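You operate a simulated robot arm through the tools that you are given. There is no shell and no other tool. Be economical: measure what you need, move in short steps, check, and stop when the job is done.

You run a simulated two-armed robot. Do the job below in one go: nothing can be reset, and whatever is moved stays where it is left.

Task
Put the dish from the right half of the blue bench on the middle shelf of the store cabinet. Pick up the green carton with one hand, pass it to the other hand and put it on the right half of the shelf under the blue bench. Open the lower fridge drawer. Any order will do. Set down upright: green carton.

Only the result counts: the job must be done as asked and must still hold three seconds after the hand-in. Knocking over, shifting, dropping, spilling or breaking anything else fails it.

Robot
Two 7-joint arms with two-finger parallel grippers on one trunk, on a base that drives. Base frame: it is fixed to the floor where the robot stands at the start and does not move with it; the origin is under the middle of the robot, x ahead of it, y to its left, z up; the surface under the hand at the start is at about z = 760. Units: mm, degrees, N and s.
The left shoulder is at the start at [70, 134, 1101], the right one opposite. With the tool pointing down near the work surface each hand reaches from about 100 to 640 mm from the robot's upright axis, wherever it stands, measured 20 degrees to its own side. Places, roughly: lower fridge drawer [-3600, 9200, 200]; middle shelf of the store cabinet [800, -1700, 700]; right half of the shelf under the blue bench [700, -300, 200]. Payload 1.57 kg a hand.
The TCP of each hand is the grasp point between the finger pads, 30 mm short of the fingertips. In the tool frame z runs along the fingers and y along their closing line. The gripper opens to 80 mm. The fingers are 17 mm wide and 12 mm thick; the gripper's body (40 by 82 mm) begins 80 mm behind the TCP.
Orientation is that of the tool frame in the base frame, as a unit quaternion [w, x, y, z]. With the fingers straight down and closing along the base's y, the tool's x points along the base's -x, its y along +y and its z along -z.

Tools
- The arms move only by the tool servo_tool. It takes "left_targets", "right_targets" or both (then of equal length, played together; a hand with none holds still); each is a list of rows, each a list of 7 numbers: the opening, from 0 (shut) to 1 (fully open), then the shift along the base's x, y, z in cm, then the turn, a rotation vector about the base's x, y, z in degrees. In form: [[claw, x, y, z, wx, wy, wz], ...]. A call has 1 to 8 rows; each row shifts and turns the commanded pose from where the row before left it. A row lasts 0.2 s, in which the tool goes at most 50 mm and 8.6 degrees; a call with a longer step from one row to the next is refused whole, and so is a gripper value outside its range. Where a pose cannot be reached the arm comes as near as it can. A force on the tool above 40 N (or 10 N above the force at the start of the call, whichever is more), or a blocked arm, ends the call early, and 0.2 s more pass. Each finger travels about 153 mm/s and halts on what it meets, pressing with about 31 N; the grip force reading is that of the motor and also rises with nothing between the fingers. The clock runs only during rows and for 0.2 s after the last one: add rows that do not move to give the fingers time. The reply holds the time, the measured pose of the TCP, the force on the tool along the base axes, the opening and the grip force, in the units named above and with some noise, with the torque about the TCP (base axes, N m) and any sound that the robot's microphone picked up.
- Cameras (640 x 400 px; columns grow to the right, rows downward): "scene" is now at [126.2, 21.2, 1316.3]; the picture's right is [0.28, -0.96, 0.00], its down [-0.68, -0.19, -0.71] and it looks along [0.68, 0.20, -0.70] (base axes); focal length 216 px, centre (320, 200). "left" rides on the left gripper at [72, 7, -122] in its tool frame; the picture's right is [-0.09, 1.00, 0.00], its down [-0.84, -0.08, -0.54] and it looks along [-0.54, -0.05, 0.84] (tool axes); focal length 238 px, centre (320, 200). "right" rides on the right gripper at [72, -7, -122] in its tool frame; the picture's right is [0.09, 1.00, 0.00], its down [-0.84, 0.08, -0.54] and it looks along [-0.54, 0.05, 0.84] (tool axes); focal length 238 px, centre (320, 200).
- get_image(camera): a new picture of that camera. The clock stands still meanwhile.
- raise_lower(by): slides the trunk up (or, below 0, down) by that many mm; the arms and the scene camera ride with it, the base frame stays. It gives what a move gives, with no picture.
- drive_base(legs): drives the robot by 1 to 6 legs, each [ahead, left, turn to the left] in mm, mm and degrees, along the robot's own axes; the way and the turn of a leg run together, so that a leg with both is an arc; at most 1500 mm and 180 degrees a leg. The arms and the cameras ride along, it lands a little off, and it stops where it bumps. It gives what a move gives.
- pan_tilt(pan, tilt): turns the head with the scene camera to pan (to the left, within 86 degrees either way) and tilt (down, from -29 to 69), counted from straight ahead of the robot. It gives what a move gives.
- pixel_to_xyz(camera, pixels): there is no depth. For up to 12 entries [column, row, z] of the newest picture of that camera ("zoom" is the newest enlarged one), the place [x, y] in the base frame at which the ray of that pixel passes the height z, good to about 3 mm. The clock stands still meanwhile.
- close_up(camera, box): a new picture of the part [left, top, right, bottom] of that camera's present view, enlarged. The clock stands still meanwhile.
- close_job(): hands the job in; it is judged then, once.

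Work in short steps. Measure before you move; look again where a grasp or a placing could have gone wrong, and mend it. You have 110 turns and 108 pictures in all, those below and enlarged ones among them. Open the grippers and draw the arms clear of the work before you hand the job in, unless the task says otherwise.

The tools are called after "Call:" as name(argument=value, ...) on one line, values as JSON. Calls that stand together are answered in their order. servo_tool: Moves the arms, as the interface text tells. Its arguments: {"type":"object","properties":{"left_targets":{"type":"array","items":{"type":"array","items":{"type":"number"}}},"right_targets":{"type":"array","items":{"type":"array","items":{"type":"number"}}}},"required":[]} The other tools are called the same way: raise_lower (by) slides the trunk up or down; drive_base (legs) drives the base; pan_tilt (pan, tilt) turns the head that bears the scene camera; get_image (camera) takes a picture; pixel_to_xyz (camera, pixels) gives the place at which the rays of pixels pass given heights; close_up (camera, box) takes an enlarged picture of a part of a camera's view; close_job () hands the job in.

At the start:

```text
t: 0.0
left_tool_pos: [396.7, 365.9, 1155.3]
left_orientation: [-0.001, 0.0, 1.0, -0.002]
left_ft_force: [-0.1, -0.1, 0.4]
left_torque: [-0.02, 0.02, -0.01]
left_gripper_width: 80.0
left_grasp_force: 0.0
right_tool_pos: [442.3, -78.9, 1075.7]
right_orientation: [-0.001, 0.0, 1.0, 0.0]
right_ft_force: [0.3, -0.6, 0.4]
right_torque: [0.0, -0.03, -0.01]
right_gripper_width: 80.1
right_grasp_force: 0.1
trunk travel left (down, up): [-675.0, 265.0]
robot x, y, heading: [-2.7, 4.7, -0.1]
head pan, tilt: [16.1, 44.7]
```

scene: 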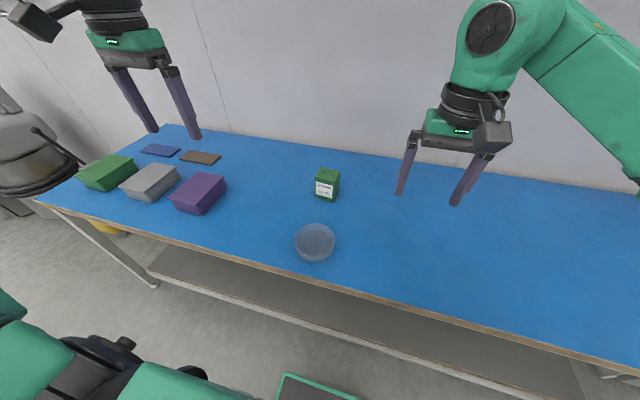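
right: 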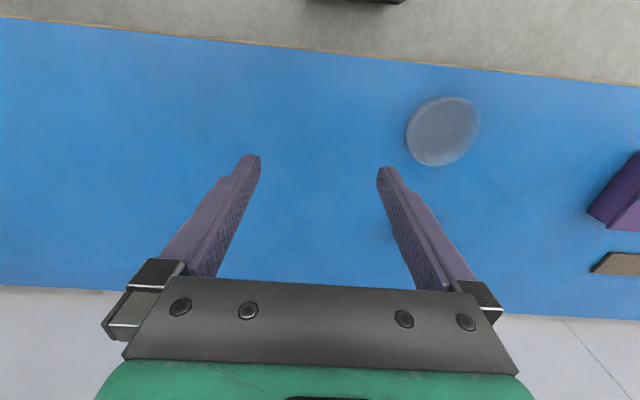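
left: 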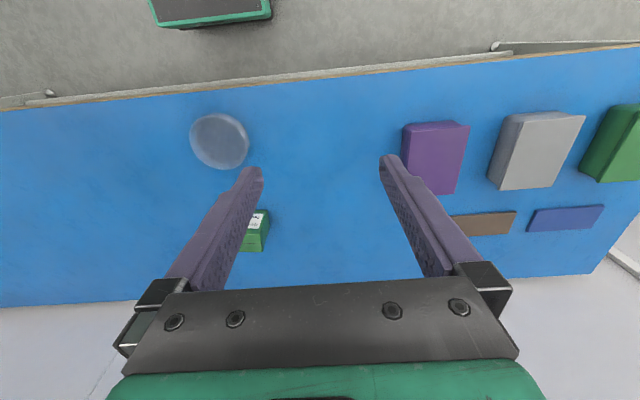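

The scene picture shows a green carton at about (327,185) and a translucent dish at (315,242). I measure both, and the bench edges.

Call:
pixel_to_xyz(camera="scene", pixels=[[315, 250, 760], [295, 245, 790], [335, 245, 790], [315, 225, 790], [316, 199, 760], [334, 201, 760], [340, 190, 760], [327, 172, 820], [36, 200, 760], [600, 370, 760], [150, 270, 200], [160, 127, 760]])

Call:
close_up(camera="scene", box=[260, 150, 400, 280])

Call:
pan_tilt(pan=-60, tilt=35)

Call:
get_image(camera="scene")

```text
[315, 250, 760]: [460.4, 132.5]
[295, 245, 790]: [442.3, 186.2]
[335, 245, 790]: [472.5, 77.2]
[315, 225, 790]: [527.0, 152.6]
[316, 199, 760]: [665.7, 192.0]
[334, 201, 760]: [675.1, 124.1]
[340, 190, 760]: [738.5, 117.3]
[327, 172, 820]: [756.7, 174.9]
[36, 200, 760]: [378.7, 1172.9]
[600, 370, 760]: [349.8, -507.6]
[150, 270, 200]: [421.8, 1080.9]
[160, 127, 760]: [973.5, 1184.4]
```

```text
3.08 times, centred on (330, 215) of scene
```

zoom: 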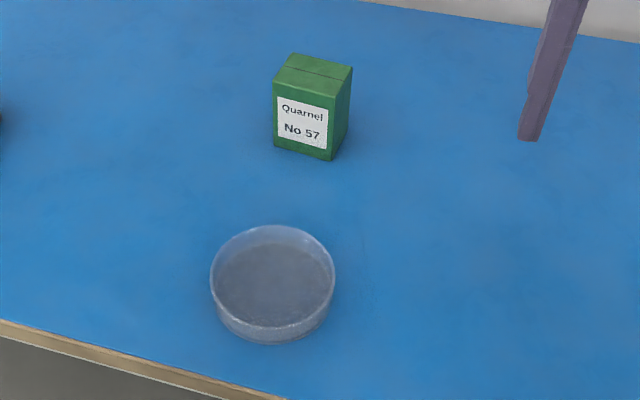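

```text
t: 1.5
left_tool_pos: [396.7, 364.6, 1155.9]
left_orientation: [0.001, 0.0, 1.0, 0.0]
left_ft_force: [0.6, -0.7, -0.5]
left_torque: [0.03, -0.01, 0.03]
left_gripper_width: 80.0
left_grasp_force: 0.2
right_tool_pos: [442.1, -80.0, 1075.4]
right_orientation: [0.0, 0.001, 1.0, 0.001]
right_ft_force: [0.7, -0.3, -0.1]
right_torque: [0.0, -0.03, 0.01]
right_gripper_width: 80.0
right_grasp_force: 0.1
trunk travel left (down, up): [-675.0, 265.0]
robot x, y, heading: [3.9, -0.6, -0.0]
head pan, tilt: [-60.0, 35.0]
```

```text
103 pictures are left
```

scene: 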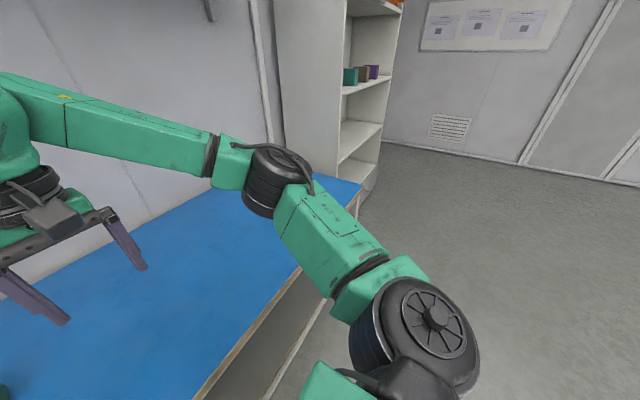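

The enlarged picture shows the carton's corners clearly, so I measure the carton (bottom corners at 760, top corners at a trial height) and the dish rim from it.

Call:
pixel_to_xyz(camera="zoom", pixels=[[275, 147, 760], [328, 160, 760], [347, 128, 760], [273, 83, 840], [335, 97, 840], [352, 68, 840], [292, 53, 840], [211, 270, 790], [335, 270, 790], [273, 226, 790], [273, 328, 785], [273, 344, 760]])

Call:
pan_tilt(pan=0, tilt=60)

Call:
get_image(camera="scene")

```text
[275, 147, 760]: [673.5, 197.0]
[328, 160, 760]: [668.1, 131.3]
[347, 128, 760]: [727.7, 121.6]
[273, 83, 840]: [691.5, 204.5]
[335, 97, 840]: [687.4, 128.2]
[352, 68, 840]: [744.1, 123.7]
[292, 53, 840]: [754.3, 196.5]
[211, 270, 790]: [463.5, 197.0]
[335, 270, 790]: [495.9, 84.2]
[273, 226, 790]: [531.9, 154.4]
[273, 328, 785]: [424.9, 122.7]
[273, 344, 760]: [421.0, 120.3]
```

```text
t: 2.8
left_tool_pos: [396.0, 365.4, 1156.1]
left_orientation: [0.0, 0.002, 1.0, -0.001]
left_ft_force: [-0.5, 0.7, 0.6]
left_torque: [-0.02, 0.02, -0.02]
left_gripper_width: 79.9
left_grasp_force: 0.1
right_tool_pos: [443.0, -79.2, 1076.3]
right_orientation: [0.0, 0.0, 1.0, 0.0]
right_ft_force: [0.5, 0.1, -0.1]
right_torque: [0.02, -0.04, 0.0]
right_gripper_width: 79.9
right_grasp_force: 0.0
trunk travel left (down, up): [-675.0, 265.0]
robot x, y, heading: [-1.8, 0.8, -0.1]
head pan, tilt: [0.0, 60.0]
```

```text
102 pictures are left
```

scene: 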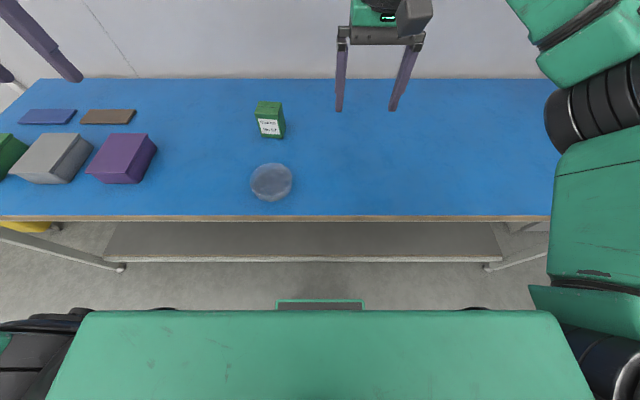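

The carton is about 58 × 68 × 95 mm, centred near (699,163). Now I measure the bench front edge (row 218), the shelf edge (row 258), the shelf ends and the robot's own base front (row 305), to see how far I may drive ahead.

Call:
pixel_to_xyz(camera="scene", pixels=[[320, 217, 760], [320, 258, 200], [100, 262, 200], [505, 258, 200], [320, 222, 200], [320, 299, 200], [320, 311, 300], [320, 311, 400], [552, 218, 760], [540, 80, 760], [1, 216, 760], [272, 190, 760]])

Call:
close_up(camera="scene", box=[220, 90, 320, 220])

```text
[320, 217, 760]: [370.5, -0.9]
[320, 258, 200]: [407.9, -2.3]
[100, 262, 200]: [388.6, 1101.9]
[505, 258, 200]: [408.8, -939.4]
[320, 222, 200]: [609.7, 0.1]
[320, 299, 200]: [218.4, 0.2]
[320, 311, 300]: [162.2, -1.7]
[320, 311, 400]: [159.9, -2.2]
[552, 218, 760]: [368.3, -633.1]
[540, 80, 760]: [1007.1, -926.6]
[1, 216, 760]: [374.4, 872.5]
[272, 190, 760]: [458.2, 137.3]
```

```text
3.08 times, centred on (270, 155) of scene
```

zoom: 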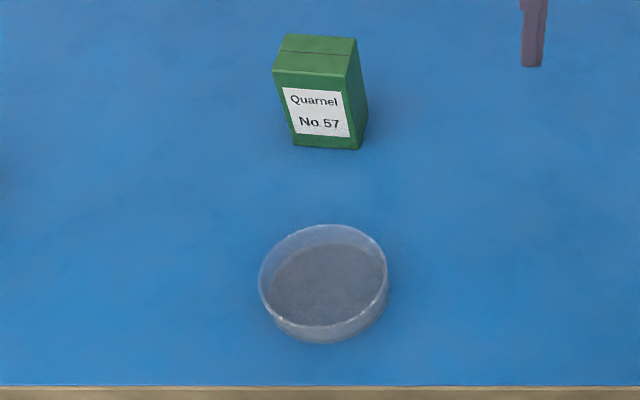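

I refine the carton and dish from this new enlargement (carton base corners (293,145),(360,149), top corners (274,71),(347,77),(357,40),(285,33); dish rim (259,280),(388,280),(325,225),(325,325)).

Call:
pixel_to_xyz(camera="zoom", pixels=[[293, 145, 760], [360, 149, 760], [368, 115, 760], [274, 71, 855], [347, 77, 855], [357, 39, 855], [285, 33, 855], [259, 282, 790], [388, 282, 790], [325, 225, 790], [325, 326, 790], [320, 344, 760]])

Call:
drive_base(legs=[[100, 0, 0]])

Call:
get_image(camera="scene")

```text
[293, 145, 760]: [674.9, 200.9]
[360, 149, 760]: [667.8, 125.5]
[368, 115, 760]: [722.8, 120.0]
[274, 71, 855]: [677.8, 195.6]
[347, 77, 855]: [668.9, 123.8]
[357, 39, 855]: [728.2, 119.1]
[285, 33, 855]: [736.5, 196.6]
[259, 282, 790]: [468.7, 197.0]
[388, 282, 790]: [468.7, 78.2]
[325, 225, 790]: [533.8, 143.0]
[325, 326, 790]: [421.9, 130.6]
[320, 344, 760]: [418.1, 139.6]
```

```text
t: 3.9
left_tool_pos: [495.0, 363.9, 1156.9]
left_orientation: [0.001, 0.0, 1.0, 0.0]
left_ft_force: [0.2, 0.2, 0.2]
left_torque: [0.01, 0.0, 0.02]
left_gripper_width: 80.0
left_grasp_force: 0.0
right_tool_pos: [541.1, -80.2, 1076.1]
right_orientation: [0.001, 0.001, 1.0, -0.001]
right_ft_force: [-0.8, -0.5, -0.6]
right_torque: [0.0, 0.0, -0.01]
right_gripper_width: 79.9
right_grasp_force: 0.0
trunk travel left (down, up): [-675.0, 265.0]
robot x, y, heading: [98.9, -0.7, -0.0]
head pan, tilt: [0.0, 60.0]
```

```text
100 pictures are left
```

scene: 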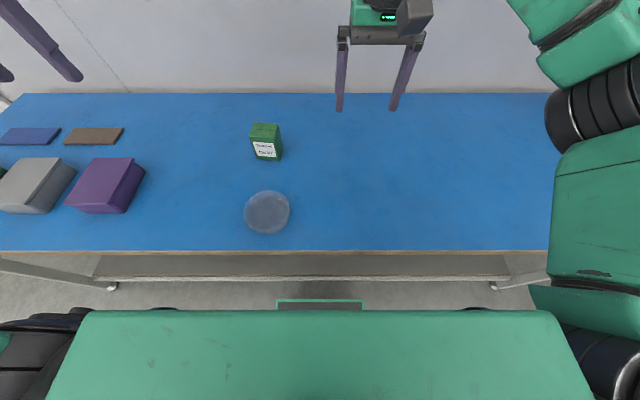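

The carton is about 60 mm deep in x and 73 mm wide in y, yawed about −6°, centre (703,159), top z ≈ 855; the 60 mm faces suit the grip. I turn the left hand by +84° so that it closes along x, bring it above the carton, and draw the right hand back.

Call:
servo_tool(left_targets=[[1, 2.6, -2.56, -1, 0, 0, 8.4], [1, 2.6, -2.56, -1, 0, 0, 8.4], [1, 2.6, -2.56, -1, 0, 0, 8.4], [1, 2.6, -2.56, -1, 0, 0, 8.4], [1, 2.6, -2.56, -1, 0, 0, 8.4], [1, 2.6, -2.56, -1, 0, 0, 8.4], [1, 2.6, -2.56, -1, 0, 0, 8.4], [1, 2.6, -2.56, -1, 0, 0, 8.4]], right_targets=[[1, -1.5, -1.5, 0, 0, 0, 0], [1, -1.5, -1.5, 0, 0, 0, 0], [1, -1.5, -1.5, 0, 0, 0, 0], [1, -1.5, -1.5, 0, 0, 0, 0], [1, -1.5, -1.5, 0, 0, 0, 0], [1, -1.5, -1.5, 0, 0, 0, 0], [1, -1.5, -1.5, 0, 0, 0, 0], [1, -1.5, -1.5, 0, 0, 0, 0]])

Call:
servo_tool(left_targets=[[1, 0, 0, -4, 0, 0, 8.4], [1, 0, 0, -4, 0, 0, 8.4], [1, 0, 0, 0, 0, 0, 0]])

Call:
get_image(camera="left")

Call:
get_image(camera="scene")

```text
t: 5.7
left_tool_pos: [624.0, 217.6, 1104.8]
left_orientation: [0.0, -0.538, 0.843, 0.001]
left_ft_force: [0.1, 0.1, -0.1]
left_torque: [0.03, -0.02, 0.0]
left_gripper_width: 80.0
left_grasp_force: 0.1
left hand out of reach, approached as far as the arm can: row 6, 7, 8
right_tool_pos: [420.5, -200.4, 1074.3]
right_orientation: [0.0, 0.001, 1.0, 0.001]
right_ft_force: [0.4, -0.1, 0.0]
right_torque: [0.0, 0.01, -0.01]
right_gripper_width: 79.9
right_grasp_force: 0.1
trunk travel left (down, up): [-675.0, 265.0]
robot x, y, heading: [98.3, -2.5, -0.2]
head pan, tilt: [0.0, 60.0]
```

```text
t: 6.5
left_tool_pos: [623.8, 218.8, 1024.6]
left_orientation: [0.001, -0.669, 0.743, -0.001]
left_ft_force: [-0.4, -0.1, -0.3]
left_torque: [-0.01, -0.02, -0.03]
left_gripper_width: 79.6
left_grasp_force: 0.1
right_tool_pos: [421.5, -200.9, 1074.5]
right_orientation: [0.0, 0.001, 1.0, 0.001]
right_ft_force: [-0.5, 0.2, -0.5]
right_torque: [0.0, 0.0, -0.03]
right_gripper_width: 80.1
right_grasp_force: 0.1
trunk travel left (down, up): [-675.0, 265.0]
robot x, y, heading: [99.0, -1.2, -0.1]
head pan, tilt: [0.0, 60.0]
```

```text
99 pictures are left
```

left: 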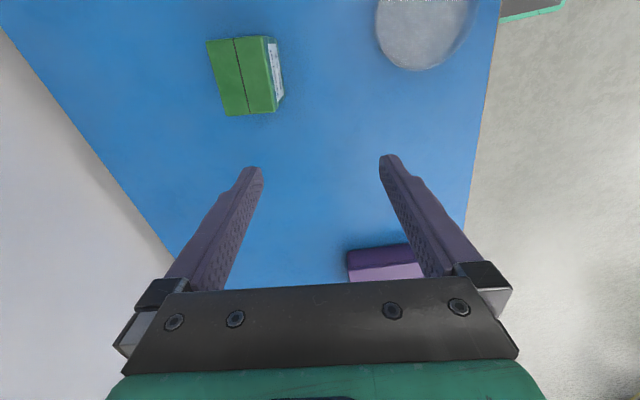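

```text
98 pictures are left
```

scene: 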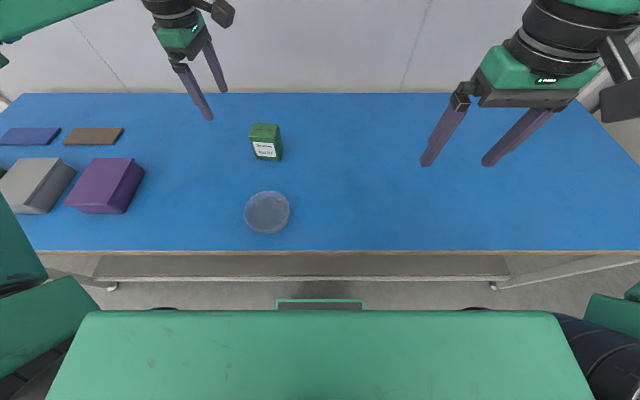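

The left hand reached only (624,219) because it is too high and far; I drive 40 mm more ahead and lower in a longer approach toward (703,159,960).

Call:
drive_base(legs=[[40, 0, 0]])

Call:
servo_tool(left_targets=[[1, 0.5, -0.6, -1.6, 0, 0, 0], [1, 0.5, -0.6, -1.6, 0, 0, 0], [1, 0.5, -0.6, -1.6, 0, 0, 0], [1, 0.5, -1, -1.6, 0, 0, 0], [1, 0.7, -1, -1, 0, 0, 0], [1, 0.7, -1.1, 0, 0, 0, 0], [1, 0.5, -1.1, 0, 0, 0, 0]])

Call:
get_image(camera="left")

```text
t: 7.4
left_tool_pos: [662.5, 218.2, 1027.1]
left_orientation: [0.002, -0.668, 0.744, -0.002]
left_ft_force: [-0.4, 0.5, 0.9]
left_torque: [0.01, -0.06, -0.01]
left_gripper_width: 80.1
left_grasp_force: 0.1
right_tool_pos: [458.3, -200.8, 1076.3]
right_orientation: [0.002, 0.001, 1.0, -0.001]
right_ft_force: [-1.4, -0.1, 0.4]
right_torque: [0.03, -0.03, 0.02]
right_gripper_width: 79.8
right_grasp_force: 0.0
trunk travel left (down, up): [-675.0, 265.0]
robot x, y, heading: [141.2, -4.9, -0.1]
head pan, tilt: [0.0, 60.0]
```

```text
t: 9.0
left_tool_pos: [679.8, 170.8, 951.6]
left_orientation: [0.001, -0.669, 0.743, -0.001]
left_ft_force: [-0.1, 0.4, -0.2]
left_torque: [0.01, -0.01, 0.01]
left_gripper_width: 79.8
left_grasp_force: 0.1
left hand out of reach, approached as far as the arm can: row 5, 6, 7
right_tool_pos: [462.0, -200.6, 1074.4]
right_orientation: [0.001, 0.001, 1.0, 0.0]
right_ft_force: [-0.5, -0.3, -0.3]
right_torque: [-0.03, 0.0, 0.06]
right_gripper_width: 80.0
right_grasp_force: 0.1
trunk travel left (down, up): [-675.0, 265.0]
robot x, y, heading: [138.7, -2.0, -0.3]
head pan, tilt: [0.0, 60.0]
```

```text
97 pictures are left
```

left: 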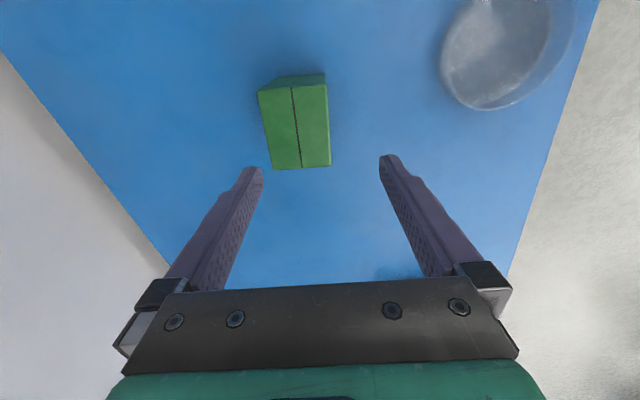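

The reach is still short at this height, so I raise the trunk by 100 mm and then lower the hand to get a better arm shape.

Call:
raise_lower(by=100)

Call:
servo_tool(left_targets=[[1, 0, 0, -4, 0, 0, 0], [1, 0, 0, -4, 0, 0, 0], [1, 0, 0, -4, 0, 0, 0], [1, 0.6, -0.3, 0, 0, 0, 0], [1, 0.6, -0.3, 0, 0, 0, 0], [1, 0.6, -0.3, 0, 0, 0, 0], [1, 0.5, -0.2, 0, 0, 0, 0]])

Call:
get_image(camera="left")

```text
t: 10.3
left_tool_pos: [680.2, 171.1, 1051.9]
left_orientation: [0.001, -0.668, 0.744, -0.001]
left_ft_force: [0.7, 0.2, -0.1]
left_torque: [0.01, -0.03, -0.02]
left_gripper_width: 80.3
left_grasp_force: 0.1
right_tool_pos: [462.1, -200.7, 1173.3]
right_orientation: [0.0, 0.001, 1.0, 0.0]
right_ft_force: [-0.1, 0.4, 0.7]
right_torque: [-0.01, 0.02, -0.03]
right_gripper_width: 80.1
right_grasp_force: 0.0
trunk travel left (down, up): [-775.0, 165.0]
robot x, y, heading: [140.7, -2.5, 0.1]
head pan, tilt: [0.0, 60.0]
```

```text
t: 11.9
left_tool_pos: [661.2, 182.8, 951.0]
left_orientation: [0.001, -0.669, 0.743, -0.003]
left_ft_force: [-0.2, 0.5, 0.0]
left_torque: [0.03, 0.0, 0.01]
left_gripper_width: 79.8
left_grasp_force: 0.1
left hand out of reach, approached as far as the arm can: row 1, 2, 3, 4, 5, 6, 7
right_tool_pos: [462.2, -200.9, 1176.3]
right_orientation: [0.0, 0.001, 1.0, -0.001]
right_ft_force: [-0.1, 0.0, 0.0]
right_torque: [0.0, -0.03, -0.02]
right_gripper_width: 80.0
right_grasp_force: 0.0
trunk travel left (down, up): [-775.0, 165.0]
robot x, y, heading: [140.8, 2.3, 0.2]
head pan, tilt: [0.0, 60.0]
```

```text
96 pictures are left
```

left: 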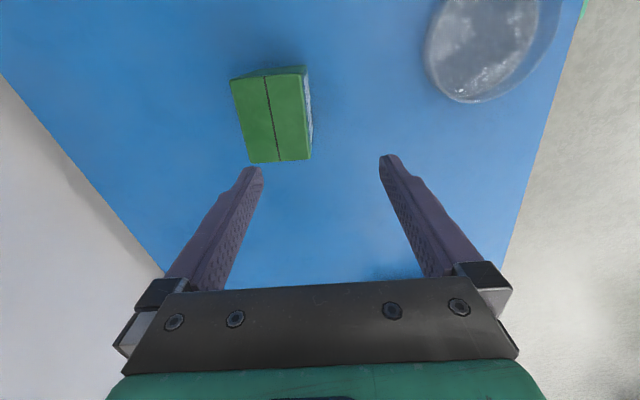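

The reach is limited by wrist height relative to the shoulder, so the trunk should go down rather than up. I bring the hand to a bit nearer and higher, lower the trunk, and check the clearance of the base front.

Call:
raise_lower(by=-40)

Call:
get_image(camera="scene")

Call:
pixel_to_xyz(camera="scene", pixels=[[320, 299, 0], [320, 299, 200], [320, 299, 400], [320, 311, 700], [320, 290, 200], [320, 285, 200], [320, 280, 200]])

```text
t: 12.8
left_tool_pos: [662.3, 182.9, 911.4]
left_orientation: [0.001, -0.668, 0.744, -0.002]
left_ft_force: [-0.7, 0.2, 0.9]
left_torque: [0.0, 0.02, -0.04]
left_gripper_width: 79.8
left_grasp_force: 0.1
right_tool_pos: [461.3, -200.3, 1134.1]
right_orientation: [0.001, 0.001, 1.0, 0.0]
right_ft_force: [-0.8, 0.2, 0.4]
right_torque: [-0.01, -0.02, 0.04]
right_gripper_width: 79.7
right_grasp_force: 0.0
trunk travel left (down, up): [-735.0, 205.0]
robot x, y, heading: [142.9, 0.7, -0.0]
head pan, tilt: [0.0, 60.0]
```

```text
95 pictures are left
```

scene: 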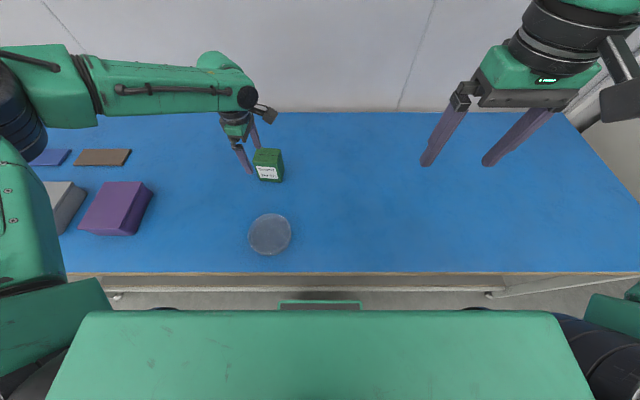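

```text
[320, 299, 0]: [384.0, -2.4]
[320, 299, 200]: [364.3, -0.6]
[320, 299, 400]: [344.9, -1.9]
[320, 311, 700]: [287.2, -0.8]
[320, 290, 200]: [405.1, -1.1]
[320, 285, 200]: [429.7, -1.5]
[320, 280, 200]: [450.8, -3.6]
```

The hand is now at z 911 with fingertips just above the carton. I lift it 80 mm, lower the trunk by 100 mm, and try the x–y shift again.

Call:
servo_tool(left_targets=[[1, 0, 0, 4, 0, 0, 0], [1, 0, 0, 4, 0, 0, 0]])

Call:
raise_lower(by=-100)

Call:
servo_tool(left_targets=[[1, 1, -0.5, 0, 0, 0, 0], [1, 1, -0.5, 0, 0, 0, 0], [1, 1, -0.6, 0, 0, 0, 0], [1, 1, -0.7, 0, 0, 0, 0]])

```text
t: 13.4
left_tool_pos: [659.3, 181.9, 991.6]
left_orientation: [0.002, -0.669, 0.743, -0.003]
left_ft_force: [0.3, -0.4, -0.2]
left_torque: [0.02, 0.0, -0.01]
left_gripper_width: 80.0
left_grasp_force: 0.0
right_tool_pos: [461.0, -200.4, 1135.0]
right_orientation: [0.0, 0.001, 1.0, 0.0]
right_ft_force: [-1.0, -0.3, -0.1]
right_torque: [0.04, -0.01, 0.03]
right_gripper_width: 80.0
right_grasp_force: 0.2
trunk travel left (down, up): [-735.0, 205.0]
robot x, y, heading: [142.3, -0.7, -0.0]
head pan, tilt: [0.0, 60.0]
```

```text
t: 14.7
left_tool_pos: [662.2, 182.5, 891.4]
left_orientation: [0.0, -0.668, 0.744, -0.003]
left_ft_force: [0.2, 0.6, -1.0]
left_torque: [0.01, 0.01, 0.01]
left_gripper_width: 79.9
left_grasp_force: 0.1
right_tool_pos: [462.0, -199.7, 1034.1]
right_orientation: [0.0, 0.001, 1.0, 0.0]
right_ft_force: [-0.8, 0.0, -0.2]
right_torque: [0.0, 0.02, 0.0]
right_gripper_width: 79.7
right_grasp_force: 0.0
trunk travel left (down, up): [-635.0, 305.0]
robot x, y, heading: [139.8, 1.1, -0.2]
head pan, tilt: [0.0, 60.0]
```

```text
t: 15.7
left_tool_pos: [680.3, 173.3, 893.8]
left_orientation: [0.001, -0.669, 0.744, -0.003]
left_ft_force: [0.0, -0.5, 0.8]
left_torque: [0.01, 0.04, 0.04]
left_gripper_width: 80.1
left_grasp_force: 0.1
left hand out of reach, approached as far as the arm can: row 3, 4
right_tool_pos: [462.7, -199.3, 1034.4]
right_orientation: [0.0, 0.001, 1.0, 0.0]
right_ft_force: [0.1, 0.6, -0.8]
right_torque: [-0.02, 0.0, 0.05]
right_gripper_width: 79.7
right_grasp_force: 0.0
trunk travel left (down, up): [-635.0, 305.0]
robot x, y, heading: [141.4, 0.0, 0.1]
head pan, tilt: [0.0, 60.0]
```

Triangulating the base's front box gives its top at z ≈ 250 and its front at x ≈ 355 now, against the shelf edge at 408, so 28 mm more is safe. I lift the hand a little first, then drive.

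Call:
servo_tool(left_targets=[[1, -0.5, 0, 3, 0, 0, 0]])

Call:
drive_base(legs=[[28, -10, 0]])

Call:
get_image(camera="left")

Call:
pixel_to_xyz(camera="left", pixels=[[320, 200, 760], [260, 100, 855]])

```text
t: 16.1
left_tool_pos: [675.1, 173.1, 922.8]
left_orientation: [0.003, -0.668, 0.744, -0.003]
left_ft_force: [-0.1, 0.5, 0.5]
left_torque: [0.02, 0.0, 0.02]
left_gripper_width: 80.0
left_grasp_force: 0.2
right_tool_pos: [461.2, -201.1, 1034.6]
right_orientation: [0.001, 0.001, 1.0, 0.0]
right_ft_force: [-0.1, -0.2, 1.1]
right_torque: [0.03, -0.05, 0.0]
right_gripper_width: 79.9
right_grasp_force: 0.0
trunk travel left (down, up): [-635.0, 305.0]
robot x, y, heading: [138.7, 3.0, -0.2]
head pan, tilt: [0.0, 60.0]
```

```text
t: 16.9
left_tool_pos: [700.5, 163.9, 923.1]
left_orientation: [0.002, -0.668, 0.744, -0.004]
left_ft_force: [0.1, 0.1, 0.1]
left_torque: [-0.03, -0.03, 0.02]
left_gripper_width: 79.9
left_grasp_force: 0.1
right_tool_pos: [486.4, -209.7, 1036.3]
right_orientation: [0.002, 0.001, 1.0, -0.001]
right_ft_force: [0.1, -0.7, 0.2]
right_torque: [-0.02, 0.0, -0.02]
right_gripper_width: 80.1
right_grasp_force: 0.0
trunk travel left (down, up): [-635.0, 305.0]
robot x, y, heading: [167.7, -8.3, -0.6]
head pan, tilt: [0.0, 60.0]
```

```text
94 pictures are left
```

left: 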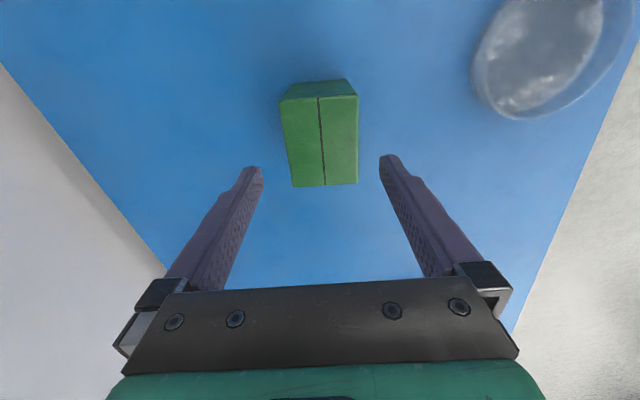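

```text
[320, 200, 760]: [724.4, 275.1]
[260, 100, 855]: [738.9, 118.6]
```

The carton's top appears at (281,99),(357,95),(357,184),(292,187) between the fingers; I measure it at z 855.

Call:
pixel_to_xyz(camera="left", pixels=[[281, 100, 855], [357, 96, 855], [357, 184, 855], [292, 187, 855], [318, 100, 855], [324, 187, 855]])

```text
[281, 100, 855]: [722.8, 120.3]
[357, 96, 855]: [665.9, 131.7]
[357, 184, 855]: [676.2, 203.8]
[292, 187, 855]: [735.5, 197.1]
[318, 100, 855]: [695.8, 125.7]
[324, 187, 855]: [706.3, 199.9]
```

The carton's top centre is (700,163) with yaw about −8°, almost exactly under the hand at (700.5,164). I descend to TCP z ≈ 847 with a −2° correction.

Call:
servo_tool(left_targets=[[1, 0, 0, -2, 0, 0, -2], [1, 0, 0, -2, 0, 0, 0], [1, 0, 0, -2, 0, 0, 0], [1, 0, 0, -1.6, 0, 0, 0], [1, 0, 0, 0, 0, 0, 0]])

Call:
get_image(camera="left")

```text
t: 18.1
left_tool_pos: [697.2, 165.4, 845.7]
left_orientation: [0.002, -0.655, 0.756, -0.003]
left_ft_force: [-0.1, 0.9, 0.7]
left_torque: [-0.03, -0.02, -0.03]
left_gripper_width: 79.9
left_grasp_force: 0.1
left hand out of reach, approached as far as the arm can: row 4
right_tool_pos: [489.6, -210.7, 1034.7]
right_orientation: [-0.001, 0.001, 1.0, 0.0]
right_ft_force: [-0.1, -0.5, 0.4]
right_torque: [0.06, 0.0, 0.01]
right_gripper_width: 80.0
right_grasp_force: 0.2
trunk travel left (down, up): [-635.0, 305.0]
robot x, y, heading: [167.0, -11.3, 0.0]
head pan, tilt: [0.0, 60.0]
```

```text
93 pictures are left
```

left: 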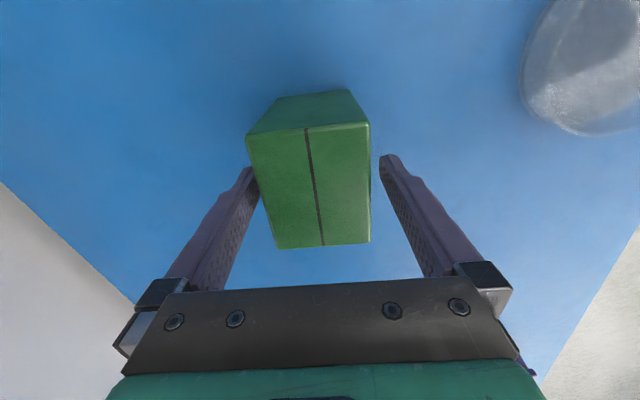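

The carton sits between the fingers. I close the left gripper and lift slightly.

Call:
servo_tool(left_targets=[[0.6, 0, 0, 0, 0, 0, 0], [0.5, 0, 0, 0, 0, 0, 0], [0.5, 0, 0, 0, 0, 0, 0]])

Call:
servo_tool(left_targets=[[0.4, 0, 0, 0, 0, 0, 0], [0.3, 0, 0, 0, 0, 0, 0], [0.3, 0, 0, 2, 0, 0, 0], [0.3, -1, 0, 2, 0, 0, 0], [0.3, -1, 0, 2, 0, 0, 0], [0.3, -1, 0, 0, 0, 0, 0]])

Call:
get_image(camera="left")

```text
t: 18.9
left_tool_pos: [698.2, 164.8, 846.6]
left_orientation: [0.002, -0.655, 0.756, -0.003]
left_ft_force: [0.7, -0.6, 0.4]
left_torque: [-0.06, -0.01, 0.04]
left_gripper_width: 59.9
left_grasp_force: 31.1
right_tool_pos: [489.5, -210.9, 1033.9]
right_orientation: [0.001, 0.0, 1.0, 0.0]
right_ft_force: [0.8, 0.3, -0.7]
right_torque: [-0.04, 0.02, -0.03]
right_gripper_width: 79.8
right_grasp_force: 0.0
trunk travel left (down, up): [-635.0, 305.0]
robot x, y, heading: [167.6, -7.6, -0.4]
head pan, tilt: [0.0, 60.0]
```

```text
t: 20.3
left_tool_pos: [669.7, 165.5, 907.4]
left_orientation: [0.0, -0.655, 0.756, -0.003]
left_ft_force: [0.5, -0.4, -1.6]
left_torque: [-0.02, 0.0, 0.0]
left_gripper_width: 60.0
left_grasp_force: 31.1
right_tool_pos: [489.2, -210.9, 1034.2]
right_orientation: [0.0, 0.0, 1.0, 0.0]
right_ft_force: [0.3, 0.6, -0.3]
right_torque: [-0.02, -0.01, -0.03]
right_gripper_width: 80.2
right_grasp_force: 0.2
trunk travel left (down, up): [-635.0, 305.0]
robot x, y, heading: [170.2, -16.0, -0.1]
head pan, tilt: [0.0, 60.0]
```

```text
92 pictures are left
```

left: 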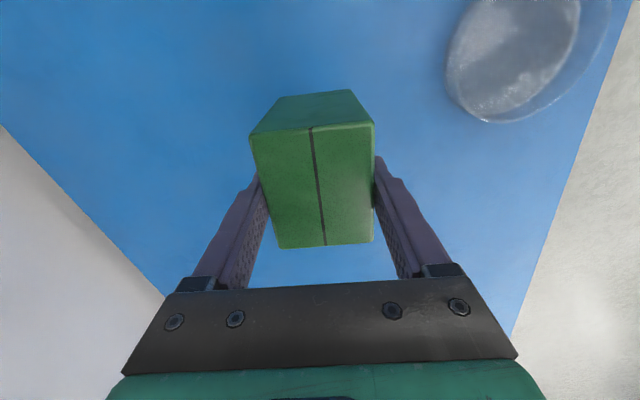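

The carton is held (width 60 mm, force 31 N). I drive back 130 mm, then turn the left hand back to natural yaw (closing along y) while pitching the right hand 55° forward for the pass.

Call:
drive_base(legs=[[-130, 0, 0]])

Call:
servo_tool(left_targets=[[0.3, -1, -0.5, 2, 0, 0, -8.18], [0.3, -1, -0.5, 2, 0, 0, -8.18], [0.3, -1, -1, 2, 0, 0, -8.18], [0.3, -1, -1, 1.5, 0, 0, -8.18], [0.3, -1, -1, 1.5, 0, 0, -8.18], [0.3, -1, -1, 1, 0, 0, -8.18], [0.3, -1, -1, 0, 0, 0, -8.18], [0.3, -1, -1, 0, 0, 0, -8.18]], right_targets=[[1, 0, -0.5, 0, 0, -7.86, 0], [1, 0, -0.5, 0, 0, -7.86, 0], [1, 0, 0, 0, 0, -7.86, 0], [1, 0, 0, 0, 0, -7.86, 0], [1, 0, 0, 0, 0, -7.86, 0], [1, 0, 0, 0, 0, -7.86, 0], [1, 0, 0, 0, 0, -7.84, 0], [1, 0, 0, 0, 0, 0, 0]])

Call:
servo_tool(left_targets=[[0.3, -1, -1, 0, 0, 0, -8.18], [0.3, -1, -1, 0, 0, 0, -8.18], [0.3, 0, 0, 0, 0, 0, 0]])

Call:
get_image(camera="scene")

```text
t: 21.6
left_tool_pos: [540.4, 167.6, 906.5]
left_orientation: [0.001, -0.658, 0.753, -0.002]
left_ft_force: [0.2, 0.3, -1.0]
left_torque: [0.03, 0.0, -0.01]
left_gripper_width: 59.8
left_grasp_force: 31.1
right_tool_pos: [362.3, -208.1, 1034.2]
right_orientation: [0.0, -0.003, 1.0, 0.0]
right_ft_force: [0.2, -0.3, -0.4]
right_torque: [0.03, 0.01, 0.0]
right_gripper_width: 80.1
right_grasp_force: 0.0
trunk travel left (down, up): [-635.0, 305.0]
robot x, y, heading: [40.3, -11.3, 0.0]
head pan, tilt: [0.0, 60.0]
```

```text
t: 23.4
left_tool_pos: [459.6, 97.3, 1009.2]
left_orientation: [0.0, -0.145, 0.989, -0.003]
left_ft_force: [0.3, 0.0, -1.4]
left_torque: [0.0, 0.0, -0.02]
left_gripper_width: 59.6
left_grasp_force: 30.8
right_tool_pos: [393.7, -221.1, 1071.2]
right_orientation: [0.462, -0.003, 0.887, -0.001]
right_ft_force: [0.3, 0.0, 0.5]
right_torque: [0.02, -0.02, -0.01]
right_gripper_width: 80.1
right_grasp_force: 0.0
right hand out of reach, approached as far as the arm can: row 6, 7
trunk travel left (down, up): [-635.0, 305.0]
robot x, y, heading: [35.5, -8.8, 0.4]
head pan, tilt: [0.0, 60.0]
```

```text
t: 24.2
left_tool_pos: [439.6, 77.8, 1008.3]
left_orientation: [-0.001, -0.003, 1.0, -0.002]
left_ft_force: [-0.7, -1.0, -1.0]
left_torque: [0.02, 0.02, 0.03]
left_gripper_width: 59.4
left_grasp_force: 31.0
right_tool_pos: [393.2, -220.1, 1070.8]
right_orientation: [0.46, -0.003, 0.888, -0.001]
right_ft_force: [0.6, -0.8, 0.2]
right_torque: [0.01, -0.01, -0.02]
right_gripper_width: 80.3
right_grasp_force: 0.1
trunk travel left (down, up): [-635.0, 305.0]
robot x, y, heading: [39.1, -11.1, 0.3]
head pan, tilt: [0.0, 60.0]
```

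```text
91 pictures are left
```

scene: 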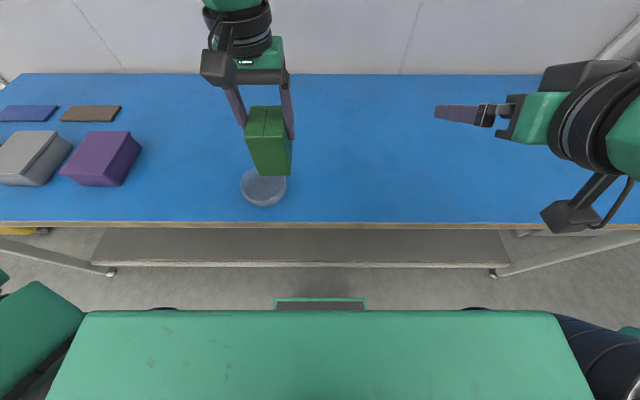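

The carton hangs upright from the left hand; the right hand is pitched 55° but was cramped close in. I move the left hand 100 mm ahead and bring the right hand to a pre-grasp behind the carton.

Call:
servo_tool(left_targets=[[0.3, 2.5, 0, 0, 0, 0, 0], [0.3, 2.5, 0, 0, 0, 0, 0], [0.3, 2.5, 0, 0, 0, 0, 0], [0.3, 2.5, 0, 0, 0, 0, 0], [0.3, 0, 0, 0, 0, 0, 0], [0.3, 0, 0, 0, 0, 0, 0], [0.3, 0, 0, 0, 0, 0, 0], [0.3, 0, 0, 0, 0, 0, 0]], right_targets=[[1, 1.5, 2, -1, 0, 0, 0], [1, 1.5, 3, -1, 0, 0, 0], [1, 1.5, 4, -1, 0, 0, 0], [1, 1.2, 4, -1, 0, 0, 0], [1, 0, 4, -1, 0, 0, 0], [1, 0, 4, -0.4, 0, 0, 0], [1, 0, 4, 0, 0, 0, 0], [1, 0, 4, 0, 0, 0, 0]])

Call:
get_image(camera="right")

Call:
get_image(camera="scene")

```text
t: 26.0
left_tool_pos: [520.9, 98.1, 1000.5]
left_orientation: [0.001, -0.004, 1.0, -0.006]
left_ft_force: [-0.1, -0.5, -1.3]
left_torque: [-0.04, -0.03, 0.04]
left_gripper_width: 59.8
left_grasp_force: 31.0
left hand out of reach, approached as far as the arm can: row 3, 4
right_tool_pos: [447.1, 74.7, 1015.0]
right_orientation: [0.463, -0.002, 0.886, -0.002]
right_ft_force: [0.2, 0.0, -0.2]
right_torque: [0.01, 0.01, -0.01]
right_gripper_width: 79.9
right_grasp_force: 0.0
trunk travel left (down, up): [-635.0, 305.0]
robot x, y, heading: [39.3, -11.6, 0.1]
head pan, tilt: [0.0, 60.0]
```

```text
90 pictures are left
```

right: 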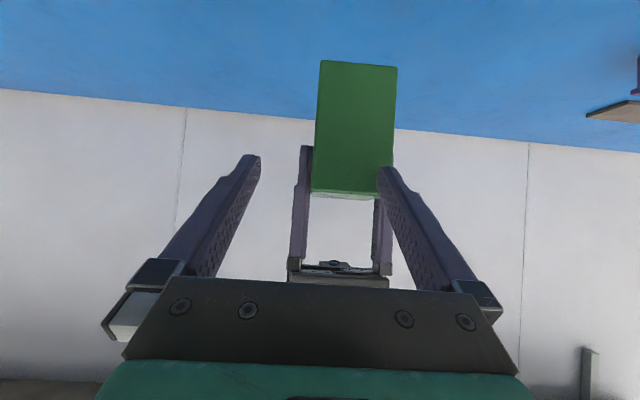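

```text
89 pictures are left
```

scene: 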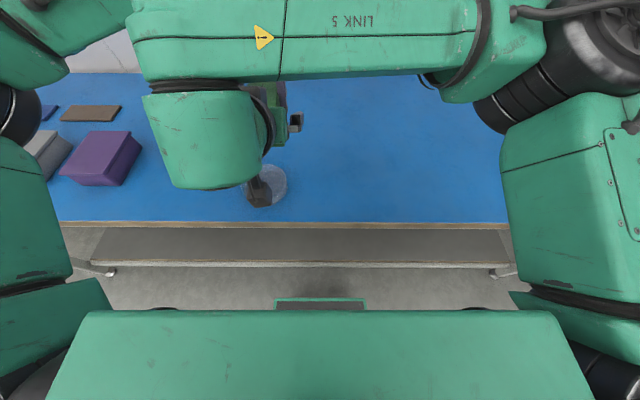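

The right image shows the carton centred at column 355 while the finger gap is centred near 319, agreeing with the readings (y 98 vs 75). I shift +23 mm in y and 16 mm down, then advance halfway and look.

Call:
servo_tool(right_targets=[[1, 0, 1.2, -0.8, 0, 0, 0], [1, 0, 1.13, -0.8, 0, 0, 0], [1, 0, 0, 0, 0, 0, 0], [1, 1.6, 0, -1.1, 0, 0, 0], [1, 1.6, 0, -1.1, 0, 0, 0], [1, 0, 0, 0, 0, 0, 0]])

Call:
get_image(camera="right")

Call:
get_image(camera="left")

```text
t: 27.4
left_tool_pos: [520.5, 97.3, 999.8]
left_orientation: [0.001, -0.003, 1.0, -0.004]
left_ft_force: [0.0, 0.3, -1.5]
left_torque: [-0.02, 0.0, 0.01]
left_gripper_width: 59.5
left_grasp_force: 31.0
right_tool_pos: [484.9, 94.6, 978.8]
right_orientation: [0.462, -0.002, 0.887, -0.001]
right_ft_force: [0.7, 0.7, -1.2]
right_torque: [0.03, 0.02, 0.02]
right_gripper_width: 79.8
right_grasp_force: 0.0
trunk travel left (down, up): [-635.0, 305.0]
robot x, y, heading: [38.1, -10.6, 0.2]
head pan, tilt: [0.0, 60.0]
```

```text
88 pictures are left
```

right: 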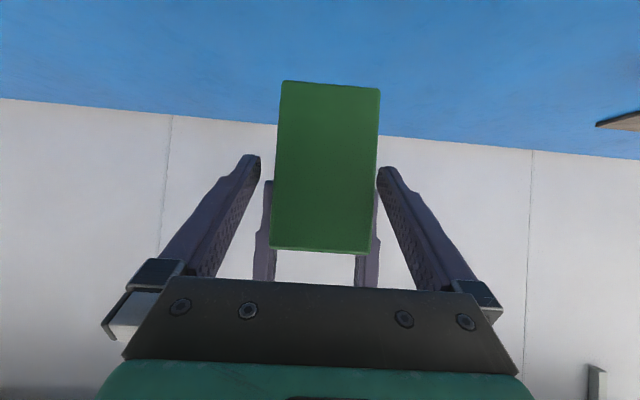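

```text
87 pictures are left
```

left: 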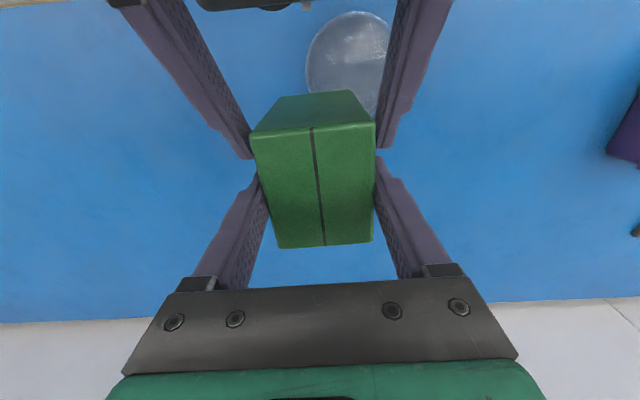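

Both pictures show the carton well between the right fingers. I go the rest of the way (36 mm ahead, 35 mm down, 2 mm left).

Call:
servo_tool(right_targets=[[1, 0, 0.2, -1.2, 0, 0, 0], [1, 1.2, 0, -0.8, 0, 0, 0], [1, 1.2, 0, -0.8, 0, 0, 0], [1, 1.2, 0, -0.7, 0, 0, 0], [1, 0, 0, 0, 0, 0, 0]])

Call:
get_image(camera="right")

Call:
get_image(camera="left")

```text
t: 28.6
left_tool_pos: [521.6, 96.9, 1000.9]
left_orientation: [0.0, -0.003, 1.0, -0.004]
left_ft_force: [0.4, -0.4, -1.1]
left_torque: [0.0, 0.0, -0.02]
left_gripper_width: 59.8
left_grasp_force: 30.8
right_tool_pos: [518.1, 94.1, 944.5]
right_orientation: [0.462, -0.002, 0.887, -0.001]
right_ft_force: [-0.1, 0.1, 0.3]
right_torque: [-0.04, -0.04, -0.03]
right_gripper_width: 80.0
right_grasp_force: 0.0
trunk travel left (down, up): [-635.0, 305.0]
robot x, y, heading: [39.3, -12.1, 0.1]
head pan, tilt: [0.0, 60.0]
```

```text
86 pictures are left
```

right: 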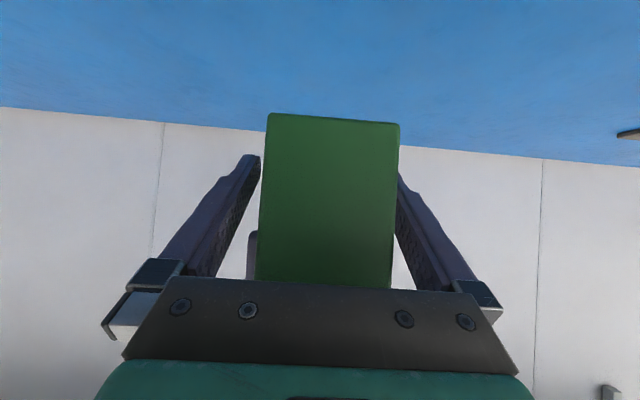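

```text
85 pictures are left
```

left: 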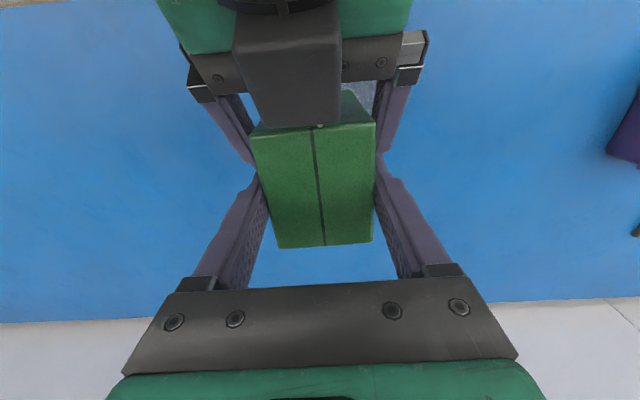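

The carton lies between the right fingers with no force read. I close the right gripper on it.

Call:
servo_tool(right_targets=[[0.85, 0, 0.2, 0, 0, 0, 0], [0.6, 0, 0, 0, 0, 0, 0], [0.4, 0, 0, 0, 0, 0, 0], [0.3, 0, 0, 0, 0, 0, 0]])

```text
t: 29.6
left_tool_pos: [521.3, 96.1, 1000.4]
left_orientation: [0.001, -0.004, 1.0, -0.004]
left_ft_force: [0.2, -1.2, -0.9]
left_torque: [-0.41, 0.11, -0.7]
left_gripper_width: 59.6
left_grasp_force: 31.1
right_tool_pos: [517.7, 96.5, 945.2]
right_orientation: [0.462, -0.002, 0.887, -0.001]
right_ft_force: [-0.5, 0.2, -0.5]
right_torque: [0.41, -0.07, 0.73]
right_gripper_width: 60.2
right_grasp_force: 31.2
trunk travel left (down, up): [-635.0, 305.0]
robot x, y, heading: [34.9, -11.7, 0.3]
head pan, tilt: [0.0, 60.0]
```

Both hands hold the carton (60 mm, 31 N each). I open the left gripper a bit, raise it straight up and away.

Call:
servo_tool(left_targets=[[0.9, 0, 0, 0, 0, 0, 0], [0.95, 0, 0, 0, 0, 0, 0], [0.95, 0, 0, 2, 0, 0, 0], [0.95, 0, 0, 3, 0, 0, 0], [0.95, 0, 0, 3, 0, 0, 0], [0.95, 0, 2, 3, 0, 0, 0], [0.95, 0, 4, 0, 0, 0, 0], [0.95, 0, 4, 0, 0, 0, 0]])

Call:
get_image(camera="left")

Call:
get_image(camera="right")

```text
t: 31.2
left_tool_pos: [517.9, 137.5, 1053.0]
left_orientation: [0.007, -0.001, 1.0, -0.012]
left_ft_force: [1.1, -6.7, 1.9]
left_torque: [-0.24, -0.09, 0.13]
left_gripper_width: 79.9
left_grasp_force: 2.0
left hand out of reach, approached as far as the arm can: row 3, 4, 5
right_tool_pos: [513.1, 104.1, 942.6]
right_orientation: [0.458, -0.015, 0.889, 0.005]
right_ft_force: [-2.1, 7.1, -3.6]
right_torque: [-0.52, -0.09, -0.06]
right_gripper_width: 68.9
right_grasp_force: 31.3
trunk travel left (down, up): [-635.0, 305.0]
robot x, y, heading: [39.4, -11.3, 0.1]
head pan, tilt: [0.0, 60.0]
stopped in row 7 (left hand): the force on the tool passed its limit at 46 N (the readings are from after the stop); the commanded pose is now the measured one
```

```text
84 pictures are left
```

left: 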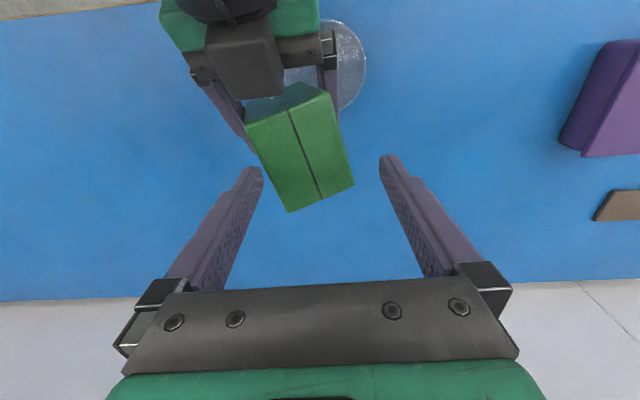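

```text
83 pictures are left
```

right: 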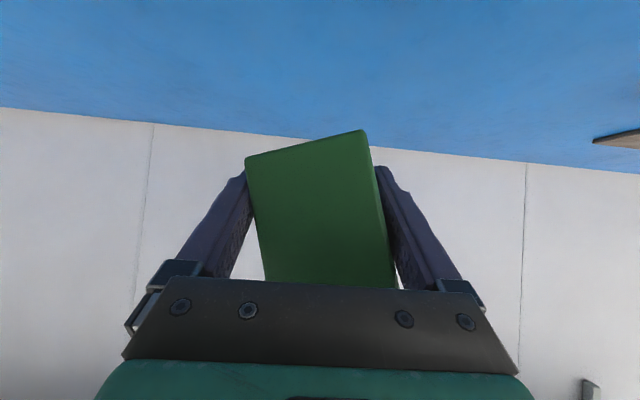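

Raising was out of the left arm's reach and the sideways rows then pushed the carton askew in the right grip — it is still held (69 mm). I measure where the carton's top is now and look closer, so I can re-square it with the left hand.

Call:
pixel_to_xyz(camera="left", pixels=[[245, 125, 1015], [325, 92, 1015], [353, 185, 1015], [290, 212, 1015]])

Call:
close_up(camera="left", box=[160, 0, 440, 220])

Call:
close_up(camera="right", box=[160, 90, 480, 300])

```text
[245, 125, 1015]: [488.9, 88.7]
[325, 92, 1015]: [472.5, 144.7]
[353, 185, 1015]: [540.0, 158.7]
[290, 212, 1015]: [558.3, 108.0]
```

```text
1.82 times, centred on (300, 110) of left
```

zoom: 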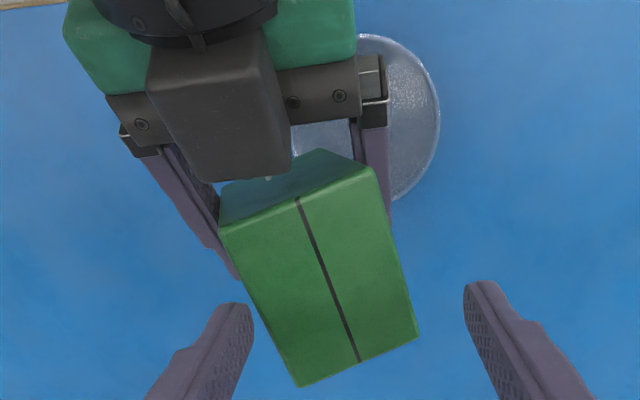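

```text
1.90 times, centred on (320, 195) of right
```

zoom: 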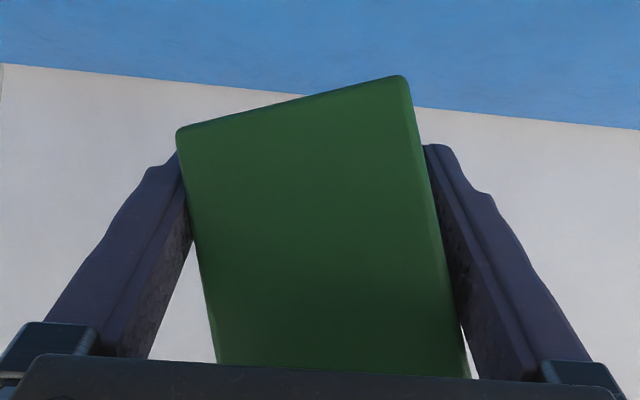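

The carton is now yawed about +12° and rolled about 10° (top leaning to +y), top centre ≈ (515,125,1015). I turn the left hand to match (−10° about x, +10° about z), centre it and check before lowering.

Call:
servo_tool(left_targets=[[1, 0, -0.7, 0, -5, 0, 5], [1, 0, 0, 0, -5, 0, 5], [1, 0, 0, 0, 0, 0, 0]])

Call:
get_image(camera="left")

```text
t: 32.0
left_tool_pos: [519.2, 127.5, 1053.6]
left_orientation: [0.006, -0.089, 0.991, -0.096]
left_ft_force: [-0.5, 0.1, -0.9]
left_torque: [0.03, 0.0, -0.01]
left_gripper_width: 79.9
left_grasp_force: 0.1
right_tool_pos: [514.7, 102.0, 943.2]
right_orientation: [0.459, -0.013, 0.888, 0.004]
right_ft_force: [-0.1, 0.0, -1.9]
right_torque: [-0.01, -0.01, -0.02]
right_gripper_width: 63.6
right_grasp_force: 31.1
trunk travel left (down, up): [-635.0, 305.0]
robot x, y, heading: [34.8, -11.1, 0.2]
head pan, tilt: [0.0, 60.0]
```

```text
80 pictures are left
```

left: 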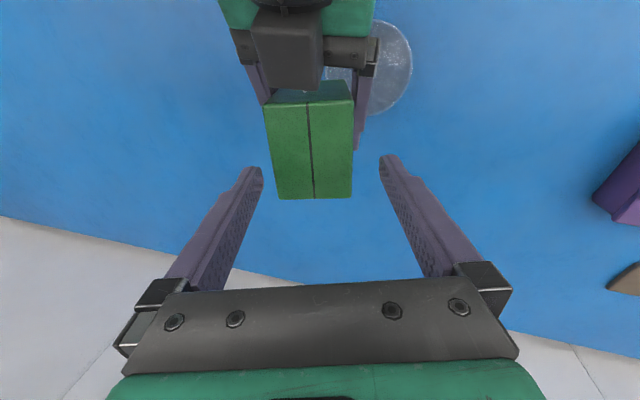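

Once freed, the grip closed to 63.6 mm, so the carton partly squared itself. I look at the right camera and measure the top again.

Call:
close_up(camera="right", box=[160, 90, 480, 300])

Call:
pixel_to_xyz(camera="left", pixels=[[264, 105, 1015], [350, 97, 1015], [352, 195, 1015], [280, 199, 1015]])

```text
1.90 times, centred on (320, 195) of right
```

zoom: 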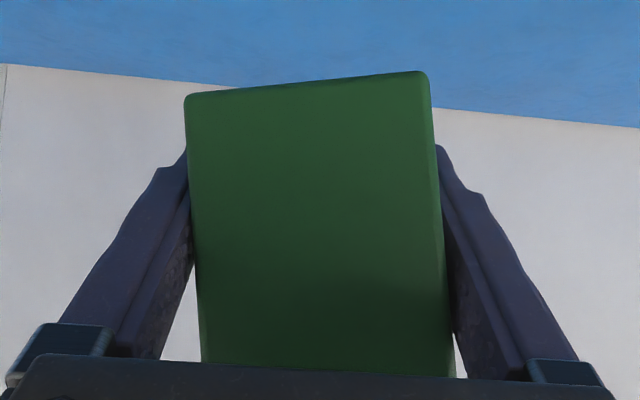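

```text
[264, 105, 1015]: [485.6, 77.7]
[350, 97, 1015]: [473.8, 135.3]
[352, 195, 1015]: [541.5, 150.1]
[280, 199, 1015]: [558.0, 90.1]
```

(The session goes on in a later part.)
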